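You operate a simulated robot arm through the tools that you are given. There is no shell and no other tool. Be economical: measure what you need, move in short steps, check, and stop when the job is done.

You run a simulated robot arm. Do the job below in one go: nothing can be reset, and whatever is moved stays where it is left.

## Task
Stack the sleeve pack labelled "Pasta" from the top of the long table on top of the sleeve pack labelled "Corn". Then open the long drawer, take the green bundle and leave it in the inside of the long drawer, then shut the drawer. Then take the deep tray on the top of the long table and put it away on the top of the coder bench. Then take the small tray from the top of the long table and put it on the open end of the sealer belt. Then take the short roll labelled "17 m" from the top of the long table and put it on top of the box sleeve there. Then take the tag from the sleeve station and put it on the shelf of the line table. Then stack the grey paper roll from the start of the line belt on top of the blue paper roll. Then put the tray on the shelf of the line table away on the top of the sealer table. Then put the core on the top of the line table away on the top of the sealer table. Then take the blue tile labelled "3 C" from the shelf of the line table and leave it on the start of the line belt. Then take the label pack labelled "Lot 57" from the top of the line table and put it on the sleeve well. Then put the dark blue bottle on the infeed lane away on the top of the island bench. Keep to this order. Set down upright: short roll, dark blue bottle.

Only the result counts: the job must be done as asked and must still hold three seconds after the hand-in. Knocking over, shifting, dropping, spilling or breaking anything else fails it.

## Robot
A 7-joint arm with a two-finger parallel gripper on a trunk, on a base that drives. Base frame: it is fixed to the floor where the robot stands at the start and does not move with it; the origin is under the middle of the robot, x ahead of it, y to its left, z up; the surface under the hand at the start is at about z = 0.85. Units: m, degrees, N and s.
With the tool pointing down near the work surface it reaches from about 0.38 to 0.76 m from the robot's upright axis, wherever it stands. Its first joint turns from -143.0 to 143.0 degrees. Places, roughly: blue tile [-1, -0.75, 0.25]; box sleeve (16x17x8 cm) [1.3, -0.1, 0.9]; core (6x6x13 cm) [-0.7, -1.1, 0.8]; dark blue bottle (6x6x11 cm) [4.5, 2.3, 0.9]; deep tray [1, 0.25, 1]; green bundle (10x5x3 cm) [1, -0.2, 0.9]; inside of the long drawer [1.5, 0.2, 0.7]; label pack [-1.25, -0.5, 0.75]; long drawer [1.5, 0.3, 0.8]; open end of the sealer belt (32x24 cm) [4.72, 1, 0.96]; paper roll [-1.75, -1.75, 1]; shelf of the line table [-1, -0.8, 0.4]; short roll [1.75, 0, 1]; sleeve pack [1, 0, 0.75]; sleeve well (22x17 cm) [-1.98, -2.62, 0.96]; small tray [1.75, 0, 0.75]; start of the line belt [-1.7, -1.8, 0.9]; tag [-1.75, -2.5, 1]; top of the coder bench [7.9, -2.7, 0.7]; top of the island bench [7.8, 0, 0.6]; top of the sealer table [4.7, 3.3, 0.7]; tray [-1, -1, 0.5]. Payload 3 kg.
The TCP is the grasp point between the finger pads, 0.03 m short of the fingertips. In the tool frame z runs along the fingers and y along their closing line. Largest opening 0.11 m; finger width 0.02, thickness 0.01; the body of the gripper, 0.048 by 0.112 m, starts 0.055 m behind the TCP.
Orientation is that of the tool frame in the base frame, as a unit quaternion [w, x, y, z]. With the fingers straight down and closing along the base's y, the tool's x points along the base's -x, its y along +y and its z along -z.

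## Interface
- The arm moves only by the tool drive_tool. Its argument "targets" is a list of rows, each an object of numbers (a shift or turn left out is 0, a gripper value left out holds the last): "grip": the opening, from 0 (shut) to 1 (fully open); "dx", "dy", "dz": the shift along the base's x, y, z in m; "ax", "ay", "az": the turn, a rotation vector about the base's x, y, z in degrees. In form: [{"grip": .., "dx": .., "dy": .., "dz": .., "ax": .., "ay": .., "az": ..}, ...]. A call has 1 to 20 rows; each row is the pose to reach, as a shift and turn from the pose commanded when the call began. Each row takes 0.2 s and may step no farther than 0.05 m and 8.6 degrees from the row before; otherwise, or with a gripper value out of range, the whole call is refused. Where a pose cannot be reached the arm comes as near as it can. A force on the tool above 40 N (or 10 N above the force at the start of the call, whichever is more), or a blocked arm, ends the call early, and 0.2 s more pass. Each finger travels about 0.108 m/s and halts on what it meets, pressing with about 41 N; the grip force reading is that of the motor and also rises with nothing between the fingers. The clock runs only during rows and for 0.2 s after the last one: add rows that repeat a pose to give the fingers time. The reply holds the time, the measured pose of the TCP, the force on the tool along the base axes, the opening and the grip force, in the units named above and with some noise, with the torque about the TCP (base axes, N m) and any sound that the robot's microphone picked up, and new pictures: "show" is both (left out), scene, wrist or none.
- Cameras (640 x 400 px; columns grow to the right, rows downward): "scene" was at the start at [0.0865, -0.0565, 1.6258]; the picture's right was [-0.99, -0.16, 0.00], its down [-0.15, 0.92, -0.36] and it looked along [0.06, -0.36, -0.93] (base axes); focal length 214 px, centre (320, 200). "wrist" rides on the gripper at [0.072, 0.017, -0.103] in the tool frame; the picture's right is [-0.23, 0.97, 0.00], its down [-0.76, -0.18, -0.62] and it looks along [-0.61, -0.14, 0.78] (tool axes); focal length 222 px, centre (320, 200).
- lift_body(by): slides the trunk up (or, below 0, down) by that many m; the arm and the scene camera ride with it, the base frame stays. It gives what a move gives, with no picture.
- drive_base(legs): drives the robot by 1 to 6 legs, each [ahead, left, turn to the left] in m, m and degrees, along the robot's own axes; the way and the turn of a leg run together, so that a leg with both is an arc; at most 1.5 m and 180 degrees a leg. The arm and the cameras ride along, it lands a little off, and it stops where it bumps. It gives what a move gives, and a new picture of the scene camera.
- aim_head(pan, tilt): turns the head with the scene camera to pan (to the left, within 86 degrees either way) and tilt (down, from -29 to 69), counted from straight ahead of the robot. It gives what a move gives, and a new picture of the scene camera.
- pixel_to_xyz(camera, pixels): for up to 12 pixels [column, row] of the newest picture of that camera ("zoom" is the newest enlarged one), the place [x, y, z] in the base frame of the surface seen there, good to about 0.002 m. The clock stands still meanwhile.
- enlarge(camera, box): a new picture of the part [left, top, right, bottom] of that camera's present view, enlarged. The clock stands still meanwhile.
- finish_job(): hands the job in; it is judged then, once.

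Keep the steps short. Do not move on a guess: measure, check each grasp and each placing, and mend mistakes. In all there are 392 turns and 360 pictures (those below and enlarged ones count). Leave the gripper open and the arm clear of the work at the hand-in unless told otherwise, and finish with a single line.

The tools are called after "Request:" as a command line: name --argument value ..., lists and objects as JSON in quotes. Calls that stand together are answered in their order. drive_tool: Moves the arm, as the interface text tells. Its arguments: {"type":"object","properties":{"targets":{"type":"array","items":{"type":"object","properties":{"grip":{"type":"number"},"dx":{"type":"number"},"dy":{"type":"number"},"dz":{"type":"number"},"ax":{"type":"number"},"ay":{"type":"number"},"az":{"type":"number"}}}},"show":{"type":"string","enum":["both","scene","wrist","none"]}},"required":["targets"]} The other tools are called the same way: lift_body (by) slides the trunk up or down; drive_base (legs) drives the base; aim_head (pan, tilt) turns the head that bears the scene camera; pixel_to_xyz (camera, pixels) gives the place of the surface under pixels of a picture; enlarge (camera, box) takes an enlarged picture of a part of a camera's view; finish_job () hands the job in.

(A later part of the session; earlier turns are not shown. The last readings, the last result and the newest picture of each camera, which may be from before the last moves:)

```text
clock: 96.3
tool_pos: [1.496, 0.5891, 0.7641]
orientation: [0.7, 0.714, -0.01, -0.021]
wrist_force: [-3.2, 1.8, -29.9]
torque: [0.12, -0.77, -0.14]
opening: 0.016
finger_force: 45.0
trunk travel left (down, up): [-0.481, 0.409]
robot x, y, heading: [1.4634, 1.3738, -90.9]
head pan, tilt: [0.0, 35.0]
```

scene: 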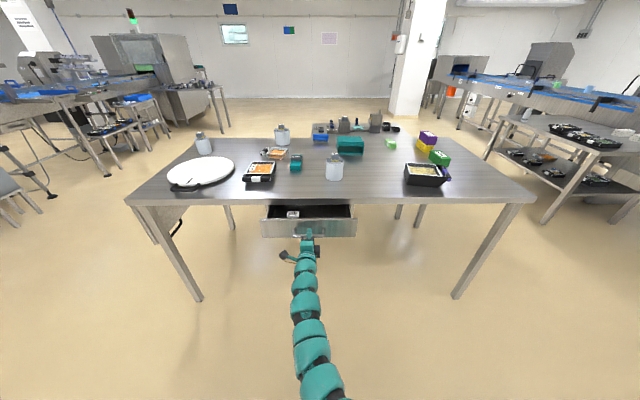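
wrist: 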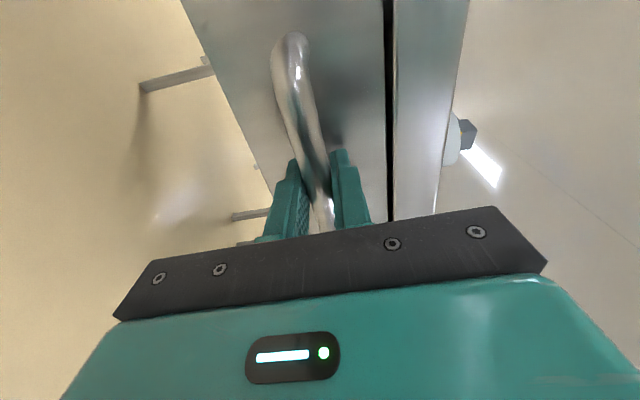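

The drawer opens. Vertical load -30 N, so I ease down 4 mm while pulling further.

Request:
drive_tool --targets '[{"dz": -0.004}, {"dz": -0.004, "dy": 0.03}, {"dz": -0.004, "dy": 0.06}, {"dz": -0.004, "dy": 0.09}, {"dz": -0.004, "dy": 0.12}, {"dz": -0.004, "dy": 0.15}, {"dz": -0.004, "dy": 0.17}]' --show "scene"

```text
clock: 97.9
tool_pos: [1.4961, 0.7602, 0.7658]
orientation: [0.702, 0.712, -0.009, -0.021]
wrist_force: [-6.3, 1.5, 11.4]
torque: [-0.02, -0.78, -0.47]
opening: 0.0155
finger_force: 45.4
trunk travel left (down, up): [-0.481, 0.409]
robot x, y, heading: [1.4595, 1.3773, -91.0]
head pan, tilt: [0.0, 35.0]
```

scene: 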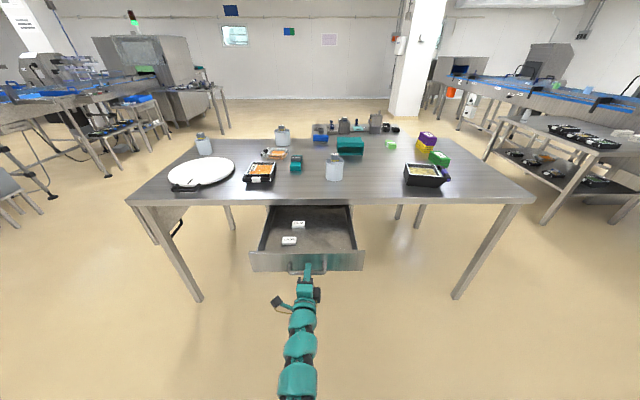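

Open by 0.28 m. Release and back the arm off.

Request:
drive_tool --targets '[{"grip": 0.5}, {"grip": 0.5}, {"grip": 0.5, "dy": 0.04}, {"grip": 0.5, "dy": 0.08}, {"grip": 0.5, "dy": 0.1}]' --show "scene"

Request:
pixel_to_xyz --camera "scene" --pixels '[[250, 255], [364, 255], [256, 240], [358, 240], [330, 240], [340, 225], [320, 215], [289, 240], [299, 224], [310, 262]]'

```text
clock: 99.1
tool_pos: [1.4959, 0.8608, 0.7612]
orientation: [0.702, 0.712, -0.01, -0.021]
wrist_force: [-0.2, 0.0, -0.8]
torque: [0.0, 0.0, -0.03]
opening: 0.0551
finger_force: 0.1
trunk travel left (down, up): [-0.481, 0.409]
robot x, y, heading: [1.4609, 1.377, -90.5]
head pan, tilt: [0.0, 35.0]
```

scene: 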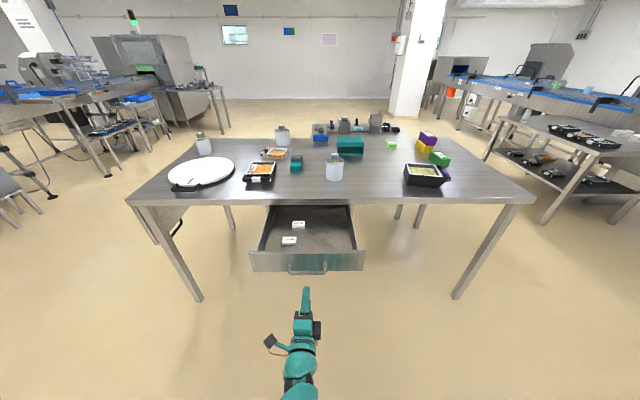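

```text
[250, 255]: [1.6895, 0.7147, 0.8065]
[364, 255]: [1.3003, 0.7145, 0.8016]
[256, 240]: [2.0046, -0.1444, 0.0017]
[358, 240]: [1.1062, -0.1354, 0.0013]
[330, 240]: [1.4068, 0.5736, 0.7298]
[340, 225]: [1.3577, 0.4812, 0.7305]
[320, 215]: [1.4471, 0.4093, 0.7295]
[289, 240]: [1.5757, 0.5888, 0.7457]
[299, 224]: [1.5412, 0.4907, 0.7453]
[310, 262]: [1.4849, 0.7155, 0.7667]
```

Interior floor z≈0.73, rim 0.807; free area near (1.40, 0.58). I turn the tool back to pointing down, moving away from the drawer.

Request:
drive_tool --targets '[{"ax": 4.62, "ay": 4.62, "az": 4.62, "dx": -0.03, "dy": 0.02}, {"ax": 9.24, "ay": 9.24, "az": 9.24, "dx": -0.06, "dy": 0.035}, {"ax": 13.86, "ay": 13.86, "az": 13.86, "dx": -0.09, "dy": 0.05}, {"ax": 18.48, "ay": 18.48, "az": 18.48, "dx": -0.12, "dy": 0.06}, {"ax": 23.1, "ay": 23.1, "az": 23.1, "dx": -0.15, "dy": 0.07}, {"ax": 27.7, "ay": 27.7, "az": 27.7, "dx": -0.18, "dy": 0.08}, {"ax": 32.3, "ay": 32.3, "az": 32.3, "dx": -0.21, "dy": 0.08}, {"ax": 36.9, "ay": 36.9, "az": 36.9, "dx": -0.24, "dy": 0.08}, {"ax": 41.5, "ay": 41.5, "az": 41.5, "dx": -0.27, "dy": 0.08}, {"ax": 46.2, "ay": 46.2, "az": 46.2, "dx": -0.3, "dy": 0.08}, {"ax": 50.8, "ay": 50.8, "az": 50.8, "dx": -0.32, "dy": 0.08}, {"ax": 55.4, "ay": 55.4, "az": 55.4, "dx": -0.34, "dy": 0.08}, {"ax": 60, "ay": 60, "az": 60, "dx": -0.36, "dy": 0.08}, {"ax": 64.7, "ay": 64.7, "az": 64.7, "dx": -0.38, "dy": 0.08}, {"ax": 69.3, "ay": 69.3, "az": 69.3, "dx": -0.38, "dy": 0.08}]' --show "none"

Request:
lift_body --by 0.4

```text
clock: 102.5
tool_pos: [1.3116, 0.7713, 0.6184]
orientation: [0.155, 0.36, 0.894, 0.216]
wrist_force: [-0.1, 0.4, -0.5]
torque: [0.02, -0.03, 0.01]
opening: 0.0553
finger_force: 0.1
out of reach, approached as far as the arm can: row 1, 2, 3, 4, 5, 6, 7, 8, 9, 10, 11, 12, 13, 14, 15
trunk travel left (down, up): [-0.481, 0.409]
robot x, y, heading: [1.4623, 1.3754, -90.5]
head pan, tilt: [0.0, 35.0]
stopped in row 15: the arm was blocked; the commanded pose is now the measured one
```

```text
clock: 106.3
tool_pos: [1.3117, 0.771, 1.0188]
orientation: [0.154, 0.361, 0.894, 0.215]
wrist_force: [-0.5, -0.9, -0.9]
torque: [-0.02, -0.02, -0.01]
opening: 0.0549
finger_force: 0.1
trunk travel left (down, up): [-0.881, 0.009]
robot x, y, heading: [1.4632, 1.3751, -90.3]
head pan, tilt: [0.0, 35.0]
```

The arm went off its path and was then lifted; I check the drawer and arm.

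Request:
drive_tool --targets '[{"dy": 0.03}]'

```text
clock: 106.7
tool_pos: [1.3128, 0.7706, 1.0188]
orientation: [0.155, 0.361, 0.894, 0.215]
wrist_force: [-0.1, -0.1, 0.4]
torque: [0.03, -0.03, 0.01]
opening: 0.0553
finger_force: 0.0
out of reach, approached as far as the arm can: row 1
trunk travel left (down, up): [-0.881, 0.009]
robot x, y, heading: [1.4575, 1.3731, -90.6]
head pan, tilt: [0.0, 35.0]
```

scene: 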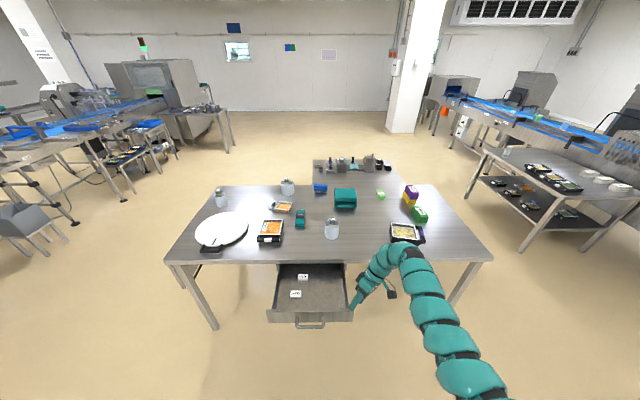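
wrist: 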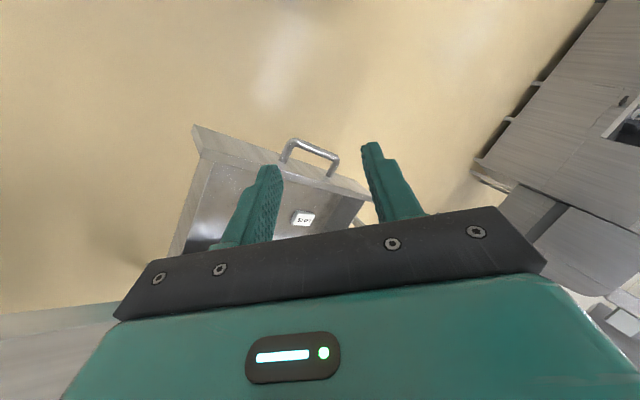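

Drawer is undisturbed. I turn the tool to straight down (about 55°) while rising.

Request:
drive_tool --targets '[{"ax": -0.7, "ay": 4.5, "az": -6.4, "dz": 0.02}, {"ax": -1.4, "ay": 8.9, "az": -12.8, "dz": 0.04}, {"ax": -2.1, "ay": 13.4, "az": -19.3, "dz": 0.06}, {"ax": -2.9, "ay": 17.8, "az": -25.7, "dz": 0.08}, {"ax": -3.6, "ay": 22.3, "az": -32.1, "dz": 0.1}, {"ax": -4.3, "ay": 26.7, "az": -38.6, "dz": 0.1}, {"ax": -5.1, "ay": 31.2, "az": -45, "dz": 0.1}, {"ax": -5.1, "ay": 31.2, "az": -45, "dz": 0.1}]' --show "none"

```text
clock: 108.5
tool_pos: [1.2858, 0.7115, 1.0773]
orientation: [-0.001, 0.709, 0.706, 0.002]
wrist_force: [0.2, 0.1, -0.8]
torque: [0.04, 0.01, -0.03]
opening: 0.0548
finger_force: 0.1
out of reach, approached as far as the arm can: row 1, 2, 3, 4, 5, 6, 7, 8
trunk travel left (down, up): [-0.881, 0.009]
robot x, y, heading: [1.4633, 1.3806, -90.4]
head pan, tilt: [0.0, 35.0]
```

Request:
drive_base --legs '[[0, -1.46, 0], [0, 0, 90.4], [0, -1.46, 0], [0.26, 0, 0]]'

Request:
aim_head --pan 0 --tilt 55

```text
clock: 127.9
tool_pos: [0.9464, -0.2471, 1.0767]
orientation: [-0.002, -0.005, 1.0, 0.001]
wrist_force: [0.8, -0.1, 0.6]
torque: [0.02, 0.02, 0.0]
opening: 0.0549
finger_force: 0.0
trunk travel left (down, up): [-0.881, 0.009]
robot x, y, heading: [0.277, -0.0772, 0.1]
head pan, tilt: [0.0, 35.0]
```

scene: 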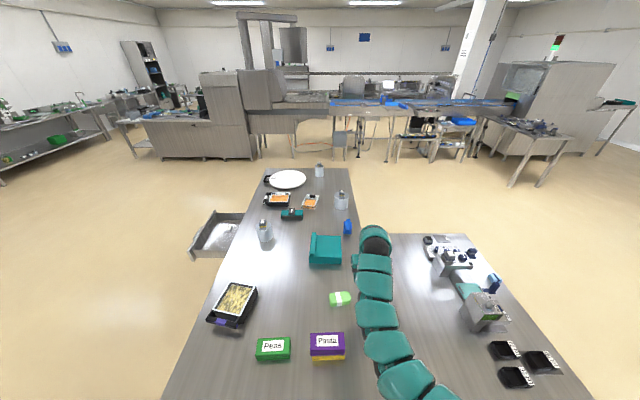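

```text
clock: 128.8
tool_pos: [0.9442, -0.2465, 1.0768]
orientation: [-0.002, -0.005, 1.0, 0.0]
wrist_force: [0.0, 0.5, 0.0]
torque: [-0.01, 0.02, -0.01]
opening: 0.0549
finger_force: 0.0
trunk travel left (down, up): [-0.881, 0.009]
robot x, y, heading: [0.2759, -0.0802, 0.1]
head pan, tilt: [0.0, 55.0]
```

scene: 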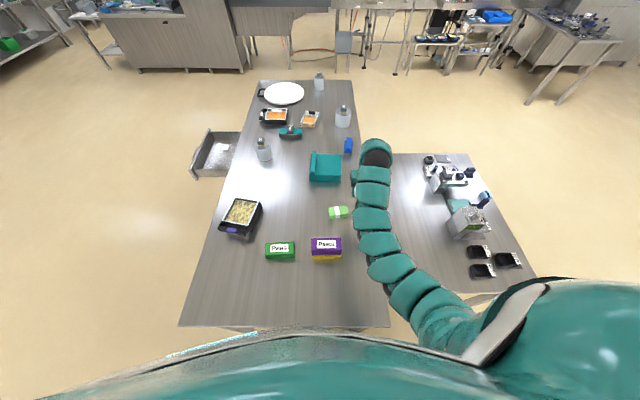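

Request:
enlarge --camera "scene" --box '[318, 198, 358, 226]'

```text
14.29 times, centred on (338, 212) of scene
```

zoom: 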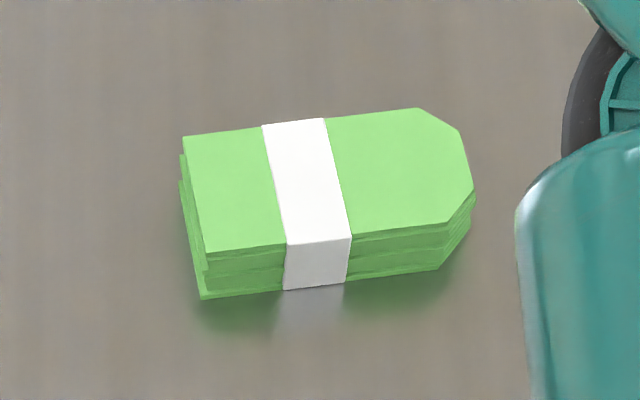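

Request:
pixel_to_xyz --camera "zoom" --pixels '[[188, 142], [208, 246], [420, 112], [448, 218], [472, 190], [310, 178], [295, 125], [318, 234], [240, 285]]'

```text
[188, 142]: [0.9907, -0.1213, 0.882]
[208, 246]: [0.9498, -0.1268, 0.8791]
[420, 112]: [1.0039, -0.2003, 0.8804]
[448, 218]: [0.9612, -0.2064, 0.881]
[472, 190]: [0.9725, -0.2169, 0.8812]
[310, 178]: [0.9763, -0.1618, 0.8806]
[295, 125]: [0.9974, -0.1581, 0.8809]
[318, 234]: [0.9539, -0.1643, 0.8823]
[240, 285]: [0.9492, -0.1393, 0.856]
```

Bundle centre (0.976, -0.167), short axis at +8.5° from x, width 0.044. I turn the fingers -82° and hover above.

Request:
drive_tool --targets '[{"az": -8, "grip": 0.85}, {"az": -16}, {"az": -24, "dy": 0.01}, {"az": -32, "dy": 0.02, "dx": 0.01}, {"az": -40, "dy": 0.04, "dx": 0.02}, {"az": -48, "dy": 0.06, "dx": 0.032}, {"az": -56, "dy": 0.079, "dx": 0.032}, {"az": -64, "dy": 0.079, "dx": 0.032, "dz": -0.04}, {"az": -72, "dy": 0.079, "dx": 0.032, "dz": -0.08}, {"az": -80, "dy": 0.079, "dx": 0.032, "dz": -0.11}, {"az": -82, "dy": 0.079, "dx": 0.032, "dz": -0.117}, {"az": -82, "dy": 0.079, "dx": 0.032, "dz": -0.117}]' --show "wrist"

```text
clock: 131.0
tool_pos: [0.7738, -0.4982, 0.7924]
orientation: [0.091, 0.085, 0.983, -0.138]
wrist_force: [-89.0, 60.3, 160.0]
torque: [10.19, 2.87, 4.59]
opening: 0.0926
finger_force: 0.0
out of reach, approached as far as the arm can: row 1, 2, 3, 4, 5, 6, 7, 8, 9
trunk travel left (down, up): [-0.881, 0.009]
robot x, y, heading: [0.2776, -0.0796, 0.1]
head pan, tilt: [0.0, 55.0]
stopped in row 11: the force on the tool passed its limit at 507 N (the readings are from after the stop); the commanded pose is now the measured one
```

wrist: 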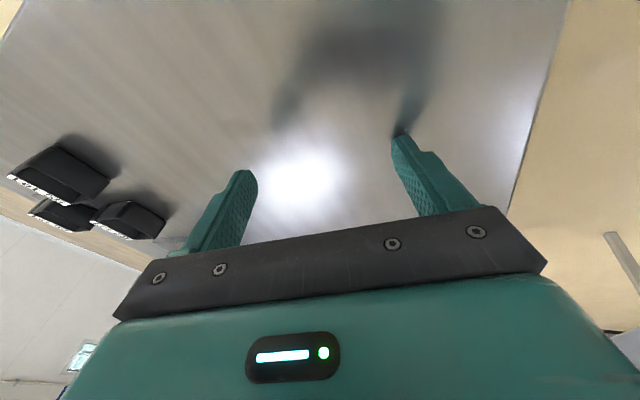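

That turn direction is not feasible; the arm drifted down onto the right-hand side table. I check the scene for damage.

Request:
drive_tool --targets '[{"dz": 0.02}, {"dz": 0.05}, {"dz": 0.08}]' --show "scene"

```text
clock: 131.8
tool_pos: [0.7931, -0.5149, 0.8498]
orientation: [0.089, 0.087, 0.983, -0.137]
wrist_force: [0.7, -0.6, -0.6]
torque: [0.0, 0.03, -0.01]
opening: 0.0936
finger_force: 0.1
out of reach, approached as far as the arm can: row 3
trunk travel left (down, up): [-0.881, 0.009]
robot x, y, heading: [0.2781, -0.0828, 0.3]
head pan, tilt: [0.0, 55.0]
```

scene: 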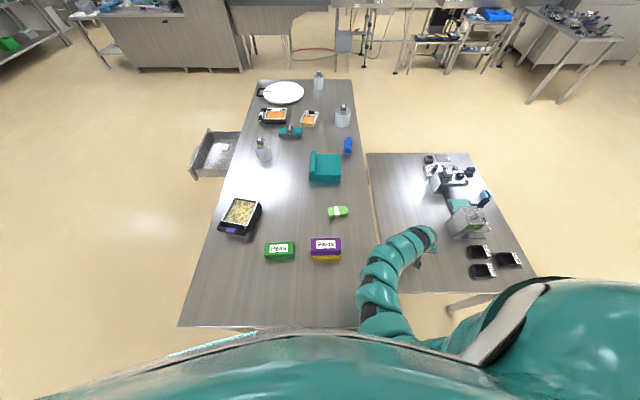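

No object seems shifted. I straighten the tool and rise, then check before going further.

Request:
drive_tool --targets '[{"dz": 0.03, "ax": 4, "ay": 2.5, "az": 2.5}, {"dz": 0.07, "ax": 8, "ay": 5, "az": 5}, {"dz": 0.11, "ax": 12, "ay": 7.5, "az": 7.5}, {"dz": 0.15, "ax": 15.6, "ay": 10, "az": 9.9}, {"dz": 0.19, "ax": 15.6, "ay": 10, "az": 9.9}, {"dz": 0.22, "ax": 15.6, "ay": 10, "az": 9.9}]' --show "none"

```text
clock: 133.2
tool_pos: [0.849, -0.5489, 1.048]
orientation: [0.003, 0.001, 1.0, -0.001]
wrist_force: [1.0, -0.4, 0.1]
torque: [0.02, -0.02, 0.04]
opening: 0.0936
finger_force: 0.1
out of reach, approached as far as the arm can: row 1, 2, 3, 4, 5, 6
trunk travel left (down, up): [-0.881, 0.009]
robot x, y, heading: [0.2749, -0.0809, -0.2]
head pan, tilt: [0.0, 55.0]
```

Request:
drive_tool --targets '[{"dx": 0.01, "dy": 0.04}, {"dx": 0.025, "dy": 0.08}, {"dx": 0.04, "dy": 0.12}, {"dx": 0.055, "dy": 0.16}, {"dx": 0.07, "dy": 0.2}, {"dx": 0.085, "dy": 0.24}, {"dx": 0.1, "dy": 0.28}, {"dx": 0.11, "dy": 0.32}, {"dx": 0.12, "dy": 0.36}, {"dx": 0.127, "dy": 0.382}]' --show "none"

Request:
drive_tool --targets '[{"az": 8}, {"az": 16}, {"az": 24}, {"az": 32}, {"az": 40}]' --show "none"

```text
clock: 135.4
tool_pos: [0.9514, -0.2384, 1.0495]
orientation: [0.006, 0.001, 1.0, -0.001]
wrist_force: [0.7, 0.1, -0.5]
torque: [0.02, -0.02, -0.01]
opening: 0.0935
finger_force: 0.0
out of reach, approached as far as the arm can: row 1, 2, 3, 4, 5, 8, 9, 10
trunk travel left (down, up): [-0.881, 0.009]
robot x, y, heading: [0.2778, -0.0813, 0.2]
head pan, tilt: [0.0, 55.0]
```

```text
clock: 136.6
tool_pos: [0.9522, -0.2408, 1.0484]
orientation: [0.005, -0.341, 0.94, 0.0]
wrist_force: [-1.1, 0.4, 0.9]
torque: [0.01, 0.0, -0.02]
opening: 0.0934
finger_force: 0.0
trunk travel left (down, up): [-0.881, 0.009]
robot x, y, heading: [0.2781, -0.0805, 0.3]
head pan, tilt: [0.0, 55.0]
```

+40° works. Continue rotating to +98°.

Request:
drive_tool --targets '[{"az": 8}, {"az": 16}, {"az": 24}, {"az": 32}, {"az": 40}, {"az": 48}, {"az": 56}, {"az": 58}]' --show "none"

Request:
lift_body --by -0.1

```text
clock: 138.4
tool_pos: [0.9534, -0.2403, 1.0498]
orientation: [-0.004, 0.754, -0.657, -0.002]
wrist_force: [-0.3, -0.3, 0.9]
torque: [-0.01, 0.04, -0.01]
opening: 0.0935
finger_force: 0.2
trunk travel left (down, up): [-0.881, 0.009]
robot x, y, heading: [0.2802, -0.0803, 0.3]
head pan, tilt: [0.0, 55.0]
```

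```text
clock: 139.8
tool_pos: [0.9528, -0.2406, 0.95]
orientation: [-0.005, 0.754, -0.656, -0.001]
wrist_force: [0.8, 1.1, -0.6]
torque: [-0.02, 0.04, -0.02]
opening: 0.0936
finger_force: 0.0
trunk travel left (down, up): [-0.781, 0.109]
robot x, y, heading: [0.2775, -0.0802, -0.0]
head pan, tilt: [0.0, 55.0]
```

Request:
drive_tool --targets '[{"dx": 0.01, "dy": 0.035}, {"dx": 0.023, "dy": 0.073}, {"dx": 0.023, "dy": 0.073}]'

```text
clock: 140.6
tool_pos: [0.975, -0.1672, 0.9483]
orientation: [-0.005, 0.754, -0.657, -0.002]
wrist_force: [-1.1, -0.5, 0.0]
torque: [-0.01, -0.01, 0.01]
opening: 0.0933
finger_force: 0.1
trunk travel left (down, up): [-0.781, 0.109]
robot x, y, heading: [0.275, -0.0801, 0.2]
head pan, tilt: [0.0, 55.0]
```

scene: 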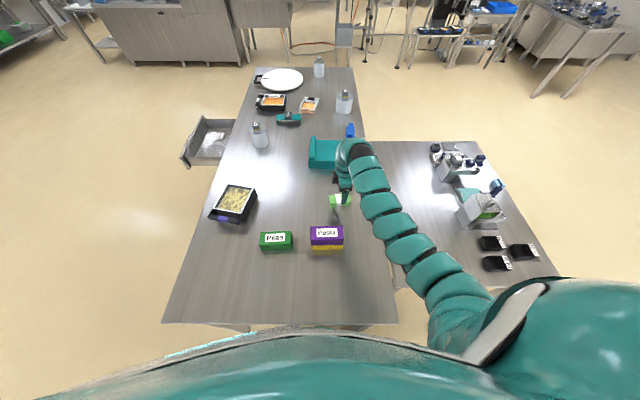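
wrist: 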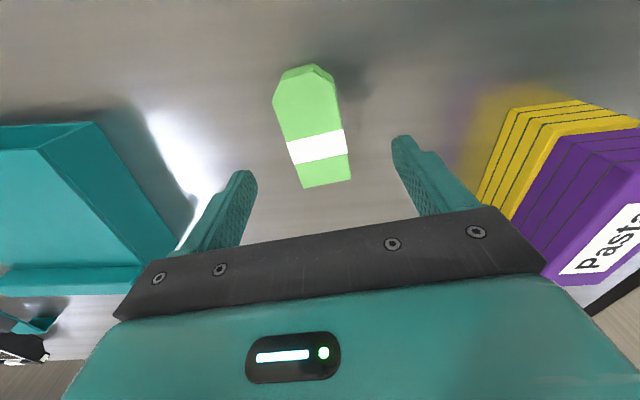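

Centred over the bundle. Descend to z 0.886 and close.

Request:
drive_tool --targets '[{"dz": -0.03}, {"dz": -0.055}, {"dz": -0.062}, {"dz": -0.062, "grip": 0.2}, {"dz": -0.062, "grip": 0.2}, {"dz": -0.062, "grip": 0.2}, {"dz": -0.062, "grip": 0.2}]' --show "wrist"

```text
clock: 142.2
tool_pos: [0.9756, -0.1678, 0.8883]
orientation: [-0.005, 0.754, -0.657, -0.002]
wrist_force: [1.0, 0.3, -0.7]
torque: [0.0, 0.0, 0.02]
opening: 0.047
finger_force: 41.2
trunk travel left (down, up): [-0.781, 0.109]
robot x, y, heading: [0.2737, -0.0809, 0.3]
head pan, tilt: [0.0, 55.0]
```

wrist: 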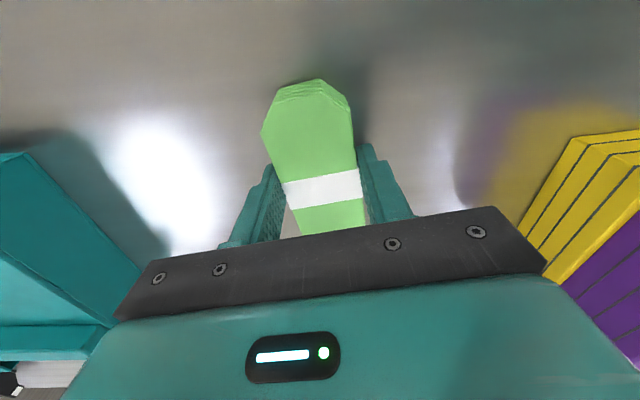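

Gripped. Lift with the arm a little, then with the trunk.

Request:
drive_tool --targets '[{"dz": 0.02}, {"dz": 0.06}]' --show "none"

Request:
lift_body --by 0.105

```text
clock: 142.8
tool_pos: [0.9763, -0.1678, 0.948]
orientation: [-0.005, 0.754, -0.657, -0.001]
wrist_force: [-0.1, -0.1, -1.1]
torque: [0.02, -0.01, 0.03]
opening: 0.0471
finger_force: 40.3
trunk travel left (down, up): [-0.781, 0.109]
robot x, y, heading: [0.2782, -0.082, 0.2]
head pan, tilt: [0.0, 55.0]
```

```text
clock: 144.1
tool_pos: [0.9767, -0.1678, 1.0524]
orientation: [-0.005, 0.754, -0.657, -0.001]
wrist_force: [-0.2, -0.4, -1.2]
torque: [0.02, -0.01, -0.02]
opening: 0.0469
finger_force: 40.9
trunk travel left (down, up): [-0.886, 0.004]
robot x, y, heading: [0.2781, -0.078, 0.3]
head pan, tilt: [0.0, 55.0]
```

Carry the bundle round to the drawer.

Request:
drive_base --legs '[[-0.27, 0, 0], [0, 1.36, 0], [1.45, 0, 0], [0, 0, -90]]'

```text
clock: 163.0
tool_pos: [1.3498, 0.5849, 1.0529]
orientation: [0.004, -0.068, 0.998, -0.003]
wrist_force: [-0.8, 0.0, -1.3]
torque: [0.0, -0.01, 0.0]
opening: 0.047
finger_force: 41.2
trunk travel left (down, up): [-0.886, 0.004]
robot x, y, heading: [1.4402, 1.2819, -89.6]
head pan, tilt: [0.0, 55.0]
```

scene: 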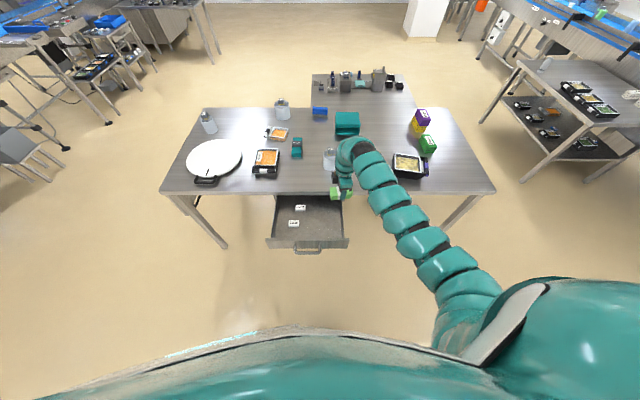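

Shift 5 cm along +x, then lower by the trunk into the drawer.

Request:
drive_tool --targets '[{"dx": 0.025}, {"dx": 0.05}, {"dx": 0.05}]' --show "none"

Request:
lift_body --by -0.2

```text
clock: 163.8
tool_pos: [1.3997, 0.5844, 1.0531]
orientation: [0.004, -0.068, 0.998, -0.003]
wrist_force: [0.3, 1.2, -0.9]
torque: [0.0, -0.01, 0.01]
opening: 0.0471
finger_force: 40.9
trunk travel left (down, up): [-0.886, 0.004]
robot x, y, heading: [1.4396, 1.281, -90.0]
head pan, tilt: [0.0, 55.0]
```

```text
clock: 165.9
tool_pos: [1.4001, 0.5851, 0.8542]
orientation: [0.005, -0.068, 0.998, -0.002]
wrist_force: [-0.4, 0.7, -0.9]
torque: [0.0, 0.01, 0.01]
opening: 0.0468
finger_force: 40.8
trunk travel left (down, up): [-0.686, 0.204]
robot x, y, heading: [1.4399, 1.2816, -89.9]
head pan, tilt: [0.0, 55.0]
```

Request:
drive_tool --targets '[{"dz": -0.03}, {"dz": -0.06}, {"dz": -0.08}, {"dz": -0.085}, {"dz": -0.085}]'

```text
clock: 167.2
tool_pos: [1.3886, 0.5955, 0.7956]
orientation: [0.005, -0.066, 0.998, -0.004]
wrist_force: [1.0, -0.7, -1.3]
torque: [0.01, 0.03, 0.0]
opening: 0.0469
finger_force: 40.6
out of reach, approached as far as the arm can: row 1, 2, 3, 4, 5
trunk travel left (down, up): [-0.686, 0.204]
robot x, y, heading: [1.4435, 1.2848, -90.1]
head pan, tilt: [0.0, 55.0]
```

scene: 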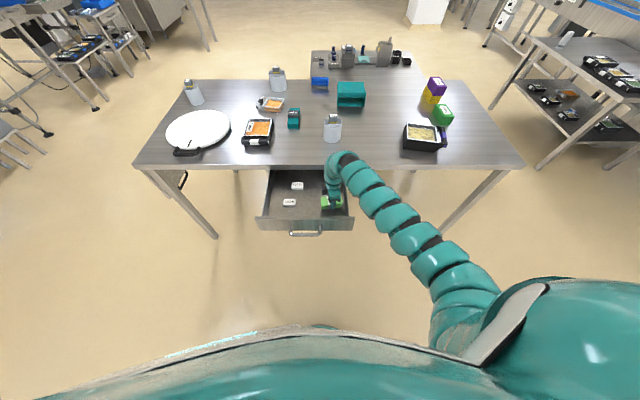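
wrist: 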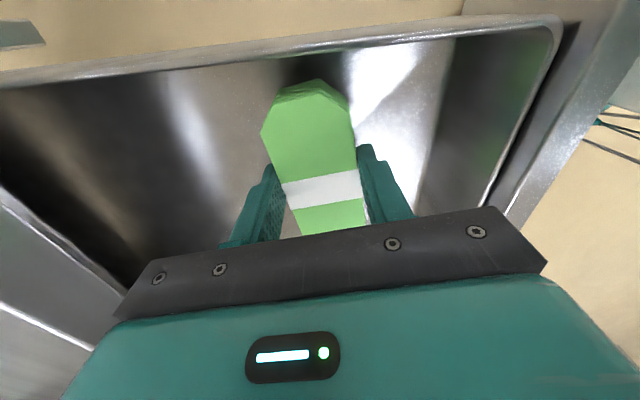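

Arm limit reached at z 0.796; I lower the trunk 0.027.

Request:
lift_body --by -0.027

```text
clock: 167.9
tool_pos: [1.3884, 0.5938, 0.769]
orientation: [0.005, -0.066, 0.998, -0.002]
wrist_force: [-0.1, -0.1, -1.4]
torque: [0.02, -0.01, 0.01]
opening: 0.0469
finger_force: 40.8
trunk travel left (down, up): [-0.659, 0.231]
robot x, y, heading: [1.4397, 1.2829, -89.6]
head pan, tilt: [0.0, 55.0]
```

Request:
lift_body --by -0.003

Request:
drive_tool --targets '[{"grip": 0.6}, {"grip": 0.7}, {"grip": 0.7}]' --show "wrist"

```text
clock: 168.4
tool_pos: [1.3888, 0.5953, 0.7675]
orientation: [0.005, -0.066, 0.998, -0.004]
wrist_force: [0.4, -0.6, 9.6]
torque: [0.19, 0.18, 0.0]
opening: 0.047
finger_force: 41.0
trunk travel left (down, up): [-0.656, 0.234]
robot x, y, heading: [1.4361, 1.2799, -89.8]
head pan, tilt: [0.0, 55.0]
```

```text
clock: 169.2
tool_pos: [1.3891, 0.5952, 0.7664]
orientation: [0.004, -0.066, 0.998, -0.004]
wrist_force: [-0.1, 0.1, 0.2]
torque: [0.0, 0.0, 0.01]
opening: 0.0772
finger_force: 0.2
trunk travel left (down, up): [-0.656, 0.234]
robot x, y, heading: [1.4367, 1.2842, -89.8]
head pan, tilt: [0.0, 55.0]
```

wrist: 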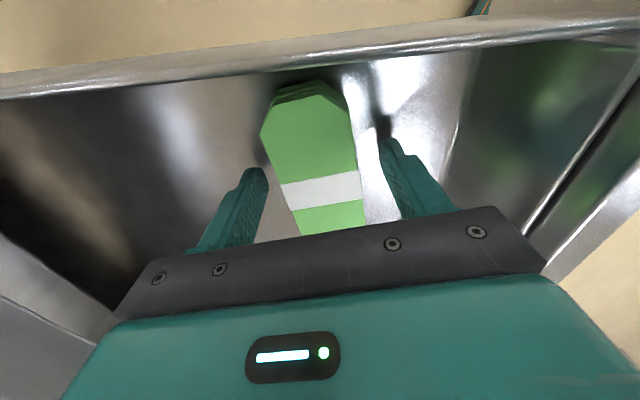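

Bundle rests in the drawer. I raise out of the drawer with the trunk.

Request:
lift_body --by 0.2

Request:
drive_tool --targets '[{"az": -8, "grip": 0}, {"az": -16}, {"az": -24}, {"az": -32}, {"az": -40}, {"az": -48}, {"az": -56}, {"az": -64}, {"az": -72}, {"az": -80}, {"az": -88}, {"az": -96}, {"az": -98}]'

```text
clock: 171.4
tool_pos: [1.3877, 0.5944, 0.9655]
orientation: [0.005, -0.066, 0.998, -0.003]
wrist_force: [-1.1, 0.7, -0.5]
torque: [0.04, -0.01, -0.02]
opening: 0.0767
finger_force: 0.0
trunk travel left (down, up): [-0.856, 0.034]
robot x, y, heading: [1.4398, 1.2835, -90.0]
head pan, tilt: [0.0, 55.0]
```

```text
clock: 174.2
tool_pos: [1.2898, 0.6437, 0.9467]
orientation: [0.002, 0.71, 0.704, -0.004]
wrist_force: [-0.5, 1.2, 0.7]
torque: [-0.02, -0.03, -0.01]
opening: 0.0
finger_force: 37.7
out of reach, approached as far as the arm can: row 9, 10, 11, 12, 13
trunk travel left (down, up): [-0.856, 0.034]
robot x, y, heading: [1.4366, 1.2818, -89.8]
head pan, tilt: [0.0, 55.0]
```

scene: 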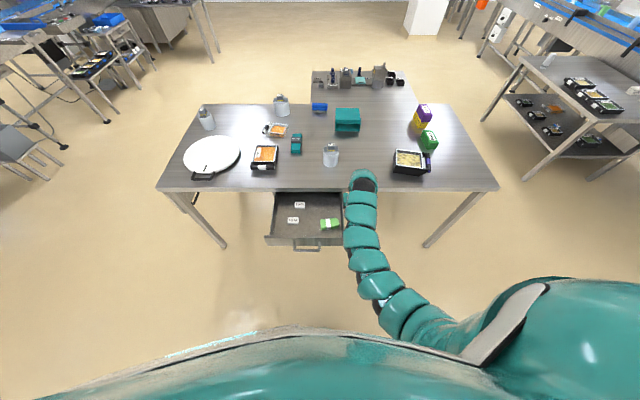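
wrist: 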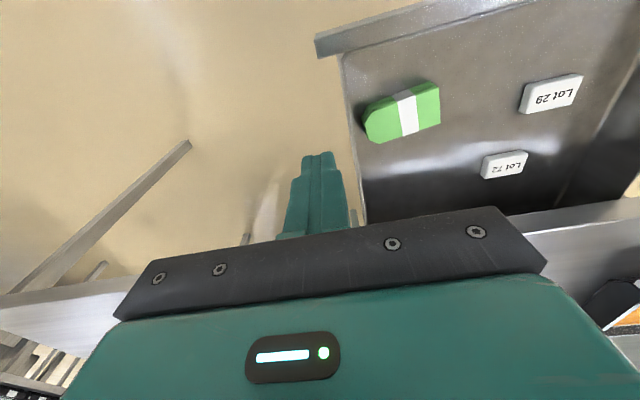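

Bundle lies well in the drawer. Retract the tool to y≈0.86, then drive left so it lines up with the handle.

Request:
drive_tool --targets '[{"dy": 0.04}, {"dy": 0.08}, {"dy": 0.12}, {"dy": 0.16}, {"dy": 0.2}, {"dy": 0.215}]' --show "none"

Request:
drive_base --legs '[[0, 0.205, 0]]'

```text
clock: 175.6
tool_pos: [1.3143, 0.7153, 0.861]
orientation: [0.001, 0.71, 0.705, -0.005]
wrist_force: [0.3, 0.7, 0.0]
torque: [0.0, 0.03, -0.04]
opening: 0.0
finger_force: 38.2
out of reach, approached as far as the arm can: row 1, 2, 3, 4, 5, 6
trunk travel left (down, up): [-0.856, 0.034]
robot x, y, heading: [1.4403, 1.2828, -89.9]
head pan, tilt: [0.0, 55.0]
```

```text
clock: 177.2
tool_pos: [1.5217, 0.7162, 0.8606]
orientation: [0.0, 0.709, 0.705, -0.006]
wrist_force: [-0.1, 0.2, -0.3]
torque: [-0.01, 0.02, 0.02]
opening: 0.0001
finger_force: 37.5
trunk travel left (down, up): [-0.856, 0.034]
robot x, y, heading: [1.6443, 1.2857, -89.5]
head pan, tilt: [0.0, 55.0]
```

scene: 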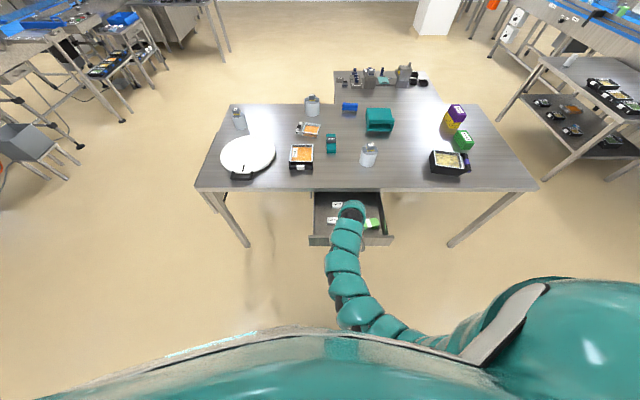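

I back the base 0.15 m so the tool clears the drawer front, then lower.

Request:
drive_base --legs '[[-0.16, 0, 0]]'

Request:
lift_body --by -0.07

Request:
drive_tool --targets '[{"dx": -0.01}, {"dx": -0.022}]'

```text
clock: 178.6
tool_pos: [1.5209, 0.8777, 0.8621]
orientation: [0.001, 0.709, 0.705, -0.007]
wrist_force: [0.3, 1.2, 0.5]
torque: [-0.02, -0.02, 0.0]
opening: 0.0
finger_force: 38.0
trunk travel left (down, up): [-0.856, 0.034]
robot x, y, heading: [1.6394, 1.443, -89.8]
head pan, tilt: [0.0, 55.0]
```

scene: 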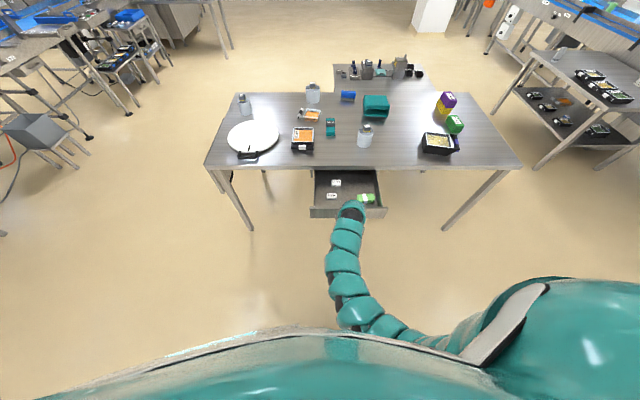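

```text
clock: 179.7
tool_pos: [1.5226, 0.876, 0.7907]
orientation: [0.0, 0.709, 0.705, -0.006]
wrist_force: [-0.5, 0.5, -0.4]
torque: [-0.03, 0.0, 0.0]
opening: 0.0002
finger_force: 37.7
trunk travel left (down, up): [-0.786, 0.104]
robot x, y, heading: [1.645, 1.4432, -90.0]
head pan, tilt: [0.0, 55.0]
```

```text
clock: 180.3
tool_pos: [1.4994, 0.8748, 0.7899]
orientation: [0.0, 0.709, 0.705, -0.004]
wrist_force: [0.7, 0.0, -0.1]
torque: [-0.01, 0.0, 0.02]
opening: 0.0002
finger_force: 37.4
trunk travel left (down, up): [-0.786, 0.104]
robot x, y, heading: [1.6422, 1.4409, -89.7]
head pan, tilt: [0.0, 55.0]
```

scene: 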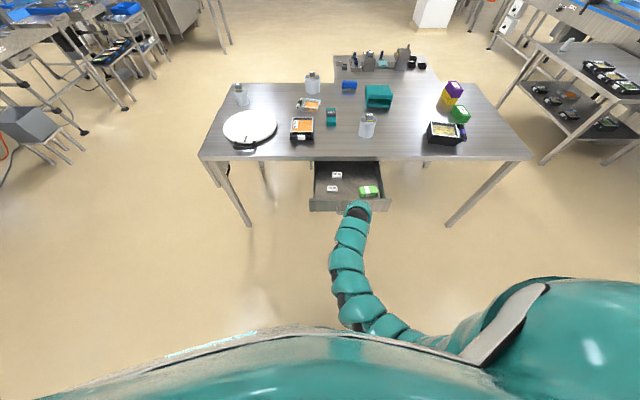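
wrist: 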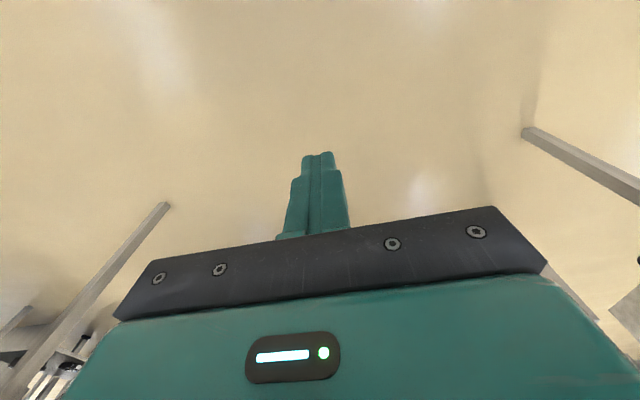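

Lower 1 cm and push with the base 0.30 m, the rest with the arm.

Request:
drive_tool --targets '[{"dz": -0.01, "dx": -0.003}]' --show "none"

Request:
drive_base --legs '[[0.3, 0, 0]]'

```text
clock: 180.7
tool_pos: [1.497, 0.8758, 0.7818]
orientation: [0.0, 0.71, 0.705, -0.005]
wrist_force: [-0.2, -0.6, 0.3]
torque: [-0.03, 0.01, 0.02]
opening: 0.0001
finger_force: 37.5
trunk travel left (down, up): [-0.786, 0.104]
robot x, y, heading: [1.641, 1.4423, -89.5]
head pan, tilt: [0.0, 55.0]
```

```text
clock: 182.7
tool_pos: [1.4981, 0.5746, 0.7817]
orientation: [0.0, 0.708, 0.706, -0.006]
wrist_force: [-0.2, 0.5, -0.2]
torque: [0.02, 0.02, 0.03]
opening: 0.0
finger_force: 37.2
trunk travel left (down, up): [-0.786, 0.104]
robot x, y, heading: [1.6457, 1.1434, -89.6]
head pan, tilt: [0.0, 55.0]
```

scene: 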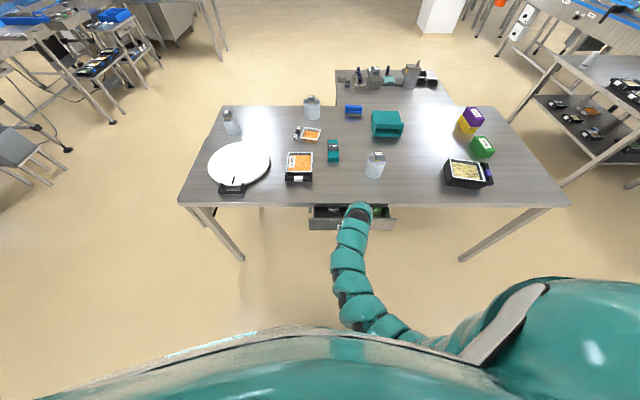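

Drawer is mostly in. Push the last part with the arm until it meets resistance.

Request:
drive_tool --targets '[{"dy": -0.025}, {"dy": -0.05}, {"dy": -0.065}, {"dy": -0.075}, {"dy": -0.08}, {"dy": -0.085}]'

```text
clock: 184.1
tool_pos: [1.4978, 0.5246, 0.7819]
orientation: [0.001, 0.708, 0.706, -0.006]
wrist_force: [0.0, -0.5, 0.1]
torque: [-0.01, -0.01, -0.01]
opening: 0.0
finger_force: 38.1
out of reach, approached as far as the arm can: row 3, 4, 5, 6
trunk travel left (down, up): [-0.786, 0.104]
robot x, y, heading: [1.6443, 1.1413, -89.5]
head pan, tilt: [0.0, 55.0]
```

scene: 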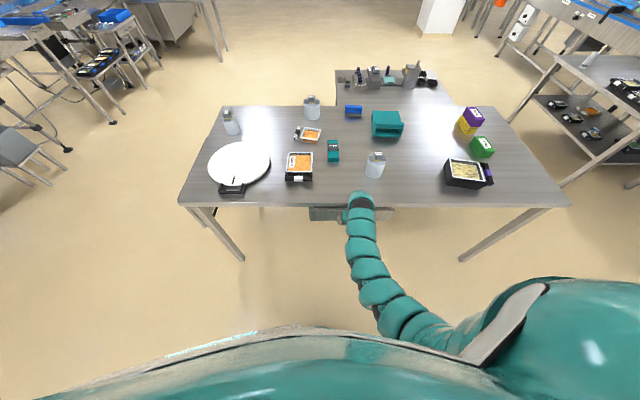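
wrist: 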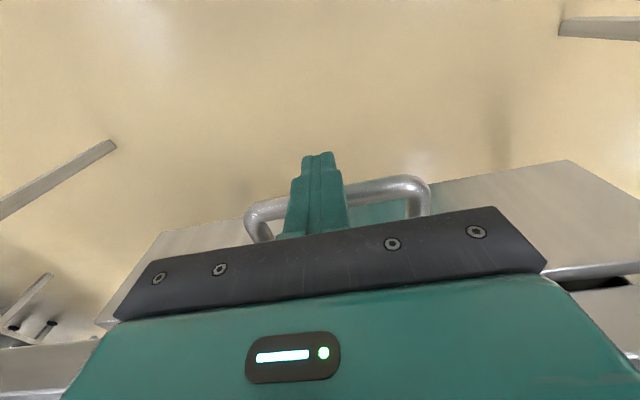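

About 3 cm remain. Nudge the base 3 cm ahead.

Request:
drive_base --legs '[[0.03, 0, 0]]'

Request:
pixel_to_xyz --camera "scene" --pixels '[[320, 215], [385, 216], [330, 212], [388, 212]]'

```text
clock: 185.0
tool_pos: [1.4978, 0.4944, 0.7822]
orientation: [0.001, 0.708, 0.706, -0.005]
wrist_force: [-0.7, 2.8, -1.3]
torque: [0.04, 0.01, 0.05]
opening: 0.0
finger_force: 37.7
trunk travel left (down, up): [-0.786, 0.104]
robot x, y, heading: [1.6426, 1.1092, -89.8]
head pan, tilt: [0.0, 55.0]
```

scene: 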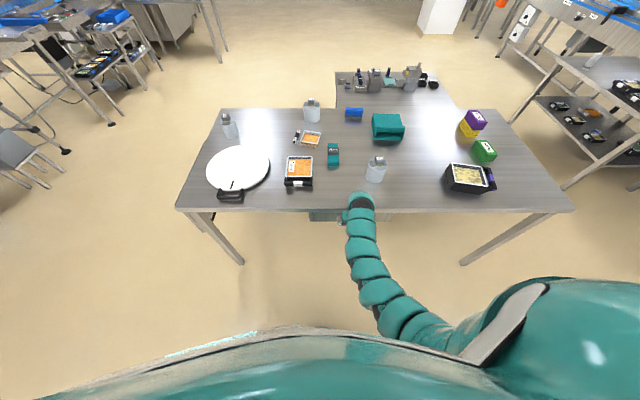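

```text
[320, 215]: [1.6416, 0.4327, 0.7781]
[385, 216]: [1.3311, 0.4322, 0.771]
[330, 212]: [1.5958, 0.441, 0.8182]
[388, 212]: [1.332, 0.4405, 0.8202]
```

Drawer shut: front at y=0.4325, same as before. I back away and look at the deep tray.

Request:
drive_base --legs '[[-0.15, 0, 0], [0, -0.6, 0]]'

Request:
enlarge --camera "scene" --box '[250, 120, 410, 220]'

```text
clock: 189.3
tool_pos: [0.8928, 0.64, 0.7815]
orientation: [0.0, 0.709, 0.706, -0.006]
wrist_force: [-0.4, -0.2, -0.6]
torque: [0.0, 0.02, 0.02]
opening: 0.0002
finger_force: 37.3
trunk travel left (down, up): [-0.786, 0.104]
robot x, y, heading: [1.0419, 1.256, -89.6]
head pan, tilt: [0.0, 55.0]
```

scene: 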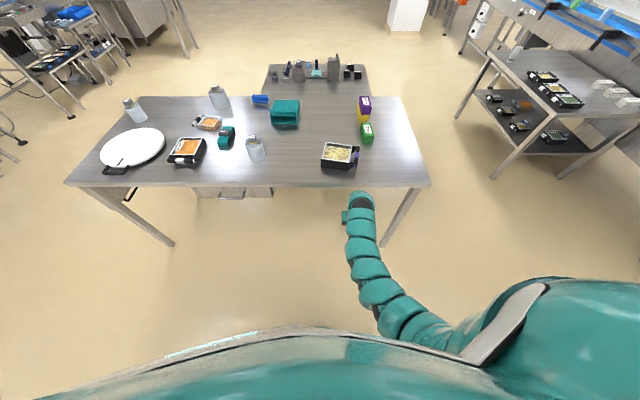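

```text
4.00 times, centred on (330, 170) of scene
```

zoom: 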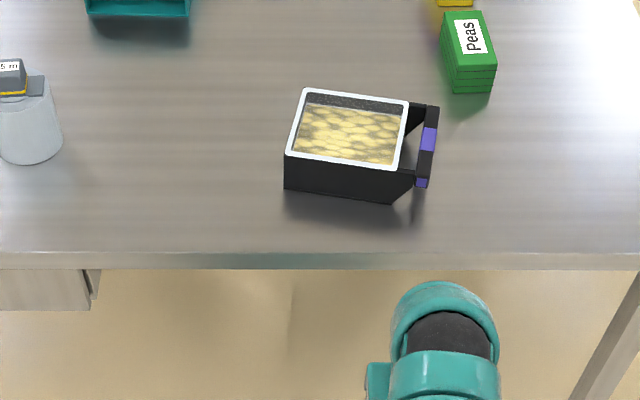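

Request:
pixel_to_xyz --camera "zoom" --pixels '[[305, 92], [405, 104], [395, 165], [292, 152], [430, 108], [428, 140], [422, 182], [350, 130], [345, 190], [418, 108], [412, 172], [433, 125]]'

Request:
enlarge --camera "scene" --box '[310, 130, 370, 180]'

```text
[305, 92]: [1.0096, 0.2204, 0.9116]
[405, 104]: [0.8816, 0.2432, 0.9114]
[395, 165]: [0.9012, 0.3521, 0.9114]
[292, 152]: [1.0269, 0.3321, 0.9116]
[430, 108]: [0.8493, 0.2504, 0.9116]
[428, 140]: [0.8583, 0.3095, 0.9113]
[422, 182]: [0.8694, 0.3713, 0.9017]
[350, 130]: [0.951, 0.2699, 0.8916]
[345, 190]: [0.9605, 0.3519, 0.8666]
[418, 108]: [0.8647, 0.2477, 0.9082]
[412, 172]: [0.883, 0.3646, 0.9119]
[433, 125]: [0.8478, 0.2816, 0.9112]
```

```text
8.00 times, centred on (340, 155) of scene
```

zoom: 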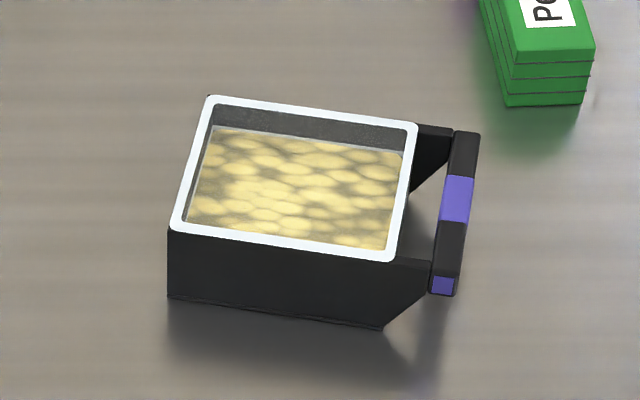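

Request:
pixel_to_xyz --camera "zoom" --pixels '[[404, 190], [410, 190], [420, 195], [432, 197], [440, 198], [446, 198], [458, 200], [468, 201], [474, 201], [442, 282], [442, 292], [456, 198]]'

```text
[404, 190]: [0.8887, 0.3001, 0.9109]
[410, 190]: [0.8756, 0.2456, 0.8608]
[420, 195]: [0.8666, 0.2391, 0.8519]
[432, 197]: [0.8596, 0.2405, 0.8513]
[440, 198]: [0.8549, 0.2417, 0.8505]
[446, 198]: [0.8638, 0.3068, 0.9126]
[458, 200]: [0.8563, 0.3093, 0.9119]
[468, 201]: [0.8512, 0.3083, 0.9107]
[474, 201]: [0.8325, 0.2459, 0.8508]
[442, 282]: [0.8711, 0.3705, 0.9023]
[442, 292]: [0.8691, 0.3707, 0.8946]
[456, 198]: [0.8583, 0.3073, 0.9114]
```

Handle bar centre (0.857, 0.309, top 0.911), 18 mm wide with a 20 mm gap to the tray wall; the tray's axis is at -9.5°. I raise the arm, then reposition the base facing -99.5°.

Request:
lift_body --by 0.1

Request:
drive_tool --targets '[{"dz": 0.05}, {"dz": 0.1}, {"dz": 0.13}]' --show "none"

Request:
drive_base --legs '[[0, 0, -9.9], [0.3645, 0.124, 0]]'

```text
clock: 190.7
tool_pos: [0.8951, 0.6387, 0.8828]
orientation: [0.0, 0.708, 0.706, -0.006]
wrist_force: [0.7, -0.9, -0.9]
torque: [-0.03, 0.01, 0.01]
opening: 0.0
finger_force: 37.9
trunk travel left (down, up): [-0.886, 0.004]
robot x, y, heading: [1.0424, 1.2553, -89.8]
head pan, tilt: [0.0, 55.0]
```

```text
clock: 191.5
tool_pos: [0.8786, 0.6226, 1.0001]
orientation: [0.001, 0.707, 0.707, -0.005]
wrist_force: [0.5, -0.9, 0.0]
torque: [-0.04, 0.02, 0.0]
opening: 0.0002
finger_force: 38.1
out of reach, approached as far as the arm can: row 2, 3
trunk travel left (down, up): [-0.886, 0.004]
robot x, y, heading: [1.0374, 1.2549, -89.9]
head pan, tilt: [0.0, 55.0]
```

```text
clock: 194.6
tool_pos: [0.8316, 0.2797, 0.9989]
orientation: [-0.001, 0.766, 0.642, -0.005]
wrist_force: [0.3, 0.3, -0.3]
torque: [0.02, 0.0, -0.02]
opening: 0.0002
finger_force: 37.6
trunk travel left (down, up): [-0.886, 0.004]
robot x, y, heading: [1.0985, 0.8769, -99.6]
head pan, tilt: [0.0, 55.0]
```

scene: 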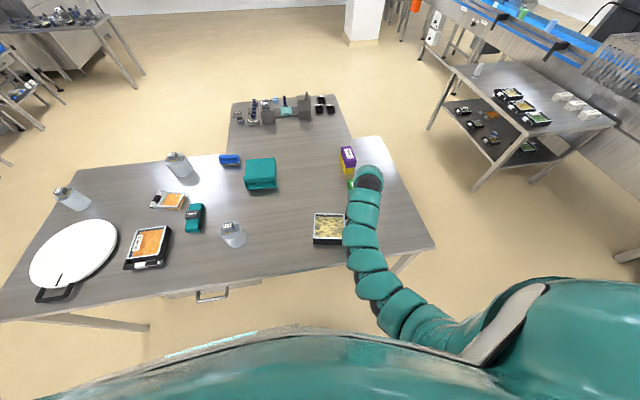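

Yaw -100°, good. Move over the bar with a 0.03 opening and look.

Request:
drive_tool --targets '[{"dx": 0.012, "dy": 0.015, "grip": 0.27}, {"dx": 0.0255, "dy": 0.029}, {"dx": 0.0255, "dy": 0.029, "dz": -0.03}, {"dx": 0.0255, "dy": 0.029, "dz": -0.045}]' --show "wrist"

```text
clock: 195.6
tool_pos: [0.8532, 0.3035, 0.9498]
orientation: [0.0, 0.767, 0.642, -0.006]
wrist_force: [0.5, -0.7, 0.0]
torque: [-0.01, -0.02, 0.0]
opening: 0.0297
finger_force: 0.1
out of reach, approached as far as the arm can: row 1, 2, 3, 4
trunk travel left (down, up): [-0.886, 0.004]
robot x, y, heading: [1.1029, 0.8791, -100.0]
head pan, tilt: [0.0, 55.0]
```

wrist: 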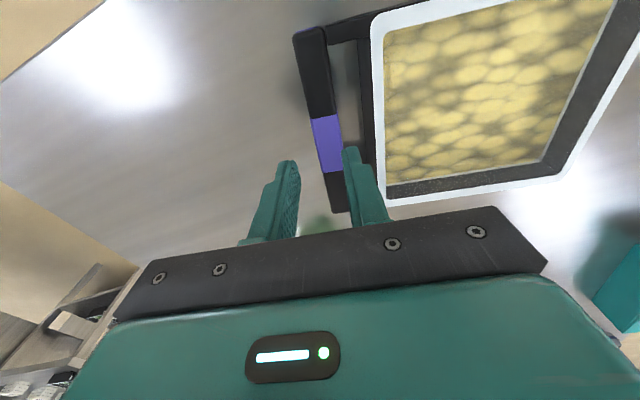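

Fingers straddle the bar. Shift a few mm and descend to z 0.90.

Request:
drive_tool --targets '[{"dx": 0.004, "dy": 0.006, "dz": -0.01}, {"dx": 0.004, "dy": 0.006, "dz": -0.025}]' --show "wrist"

```text
clock: 196.2
tool_pos: [0.8558, 0.3093, 0.9245]
orientation: [0.0, 0.766, 0.643, -0.005]
wrist_force: [-0.5, -0.9, -0.8]
torque: [-0.01, 0.01, 0.0]
opening: 0.0297
finger_force: 0.1
trunk travel left (down, up): [-0.886, 0.004]
robot x, y, heading: [1.1011, 0.877, -99.2]
head pan, tilt: [0.0, 55.0]
```

wrist: 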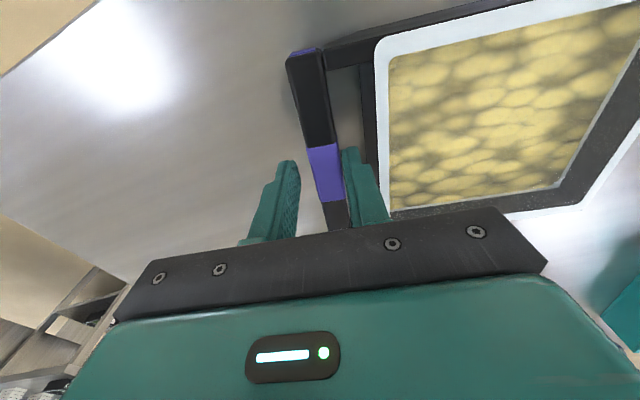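

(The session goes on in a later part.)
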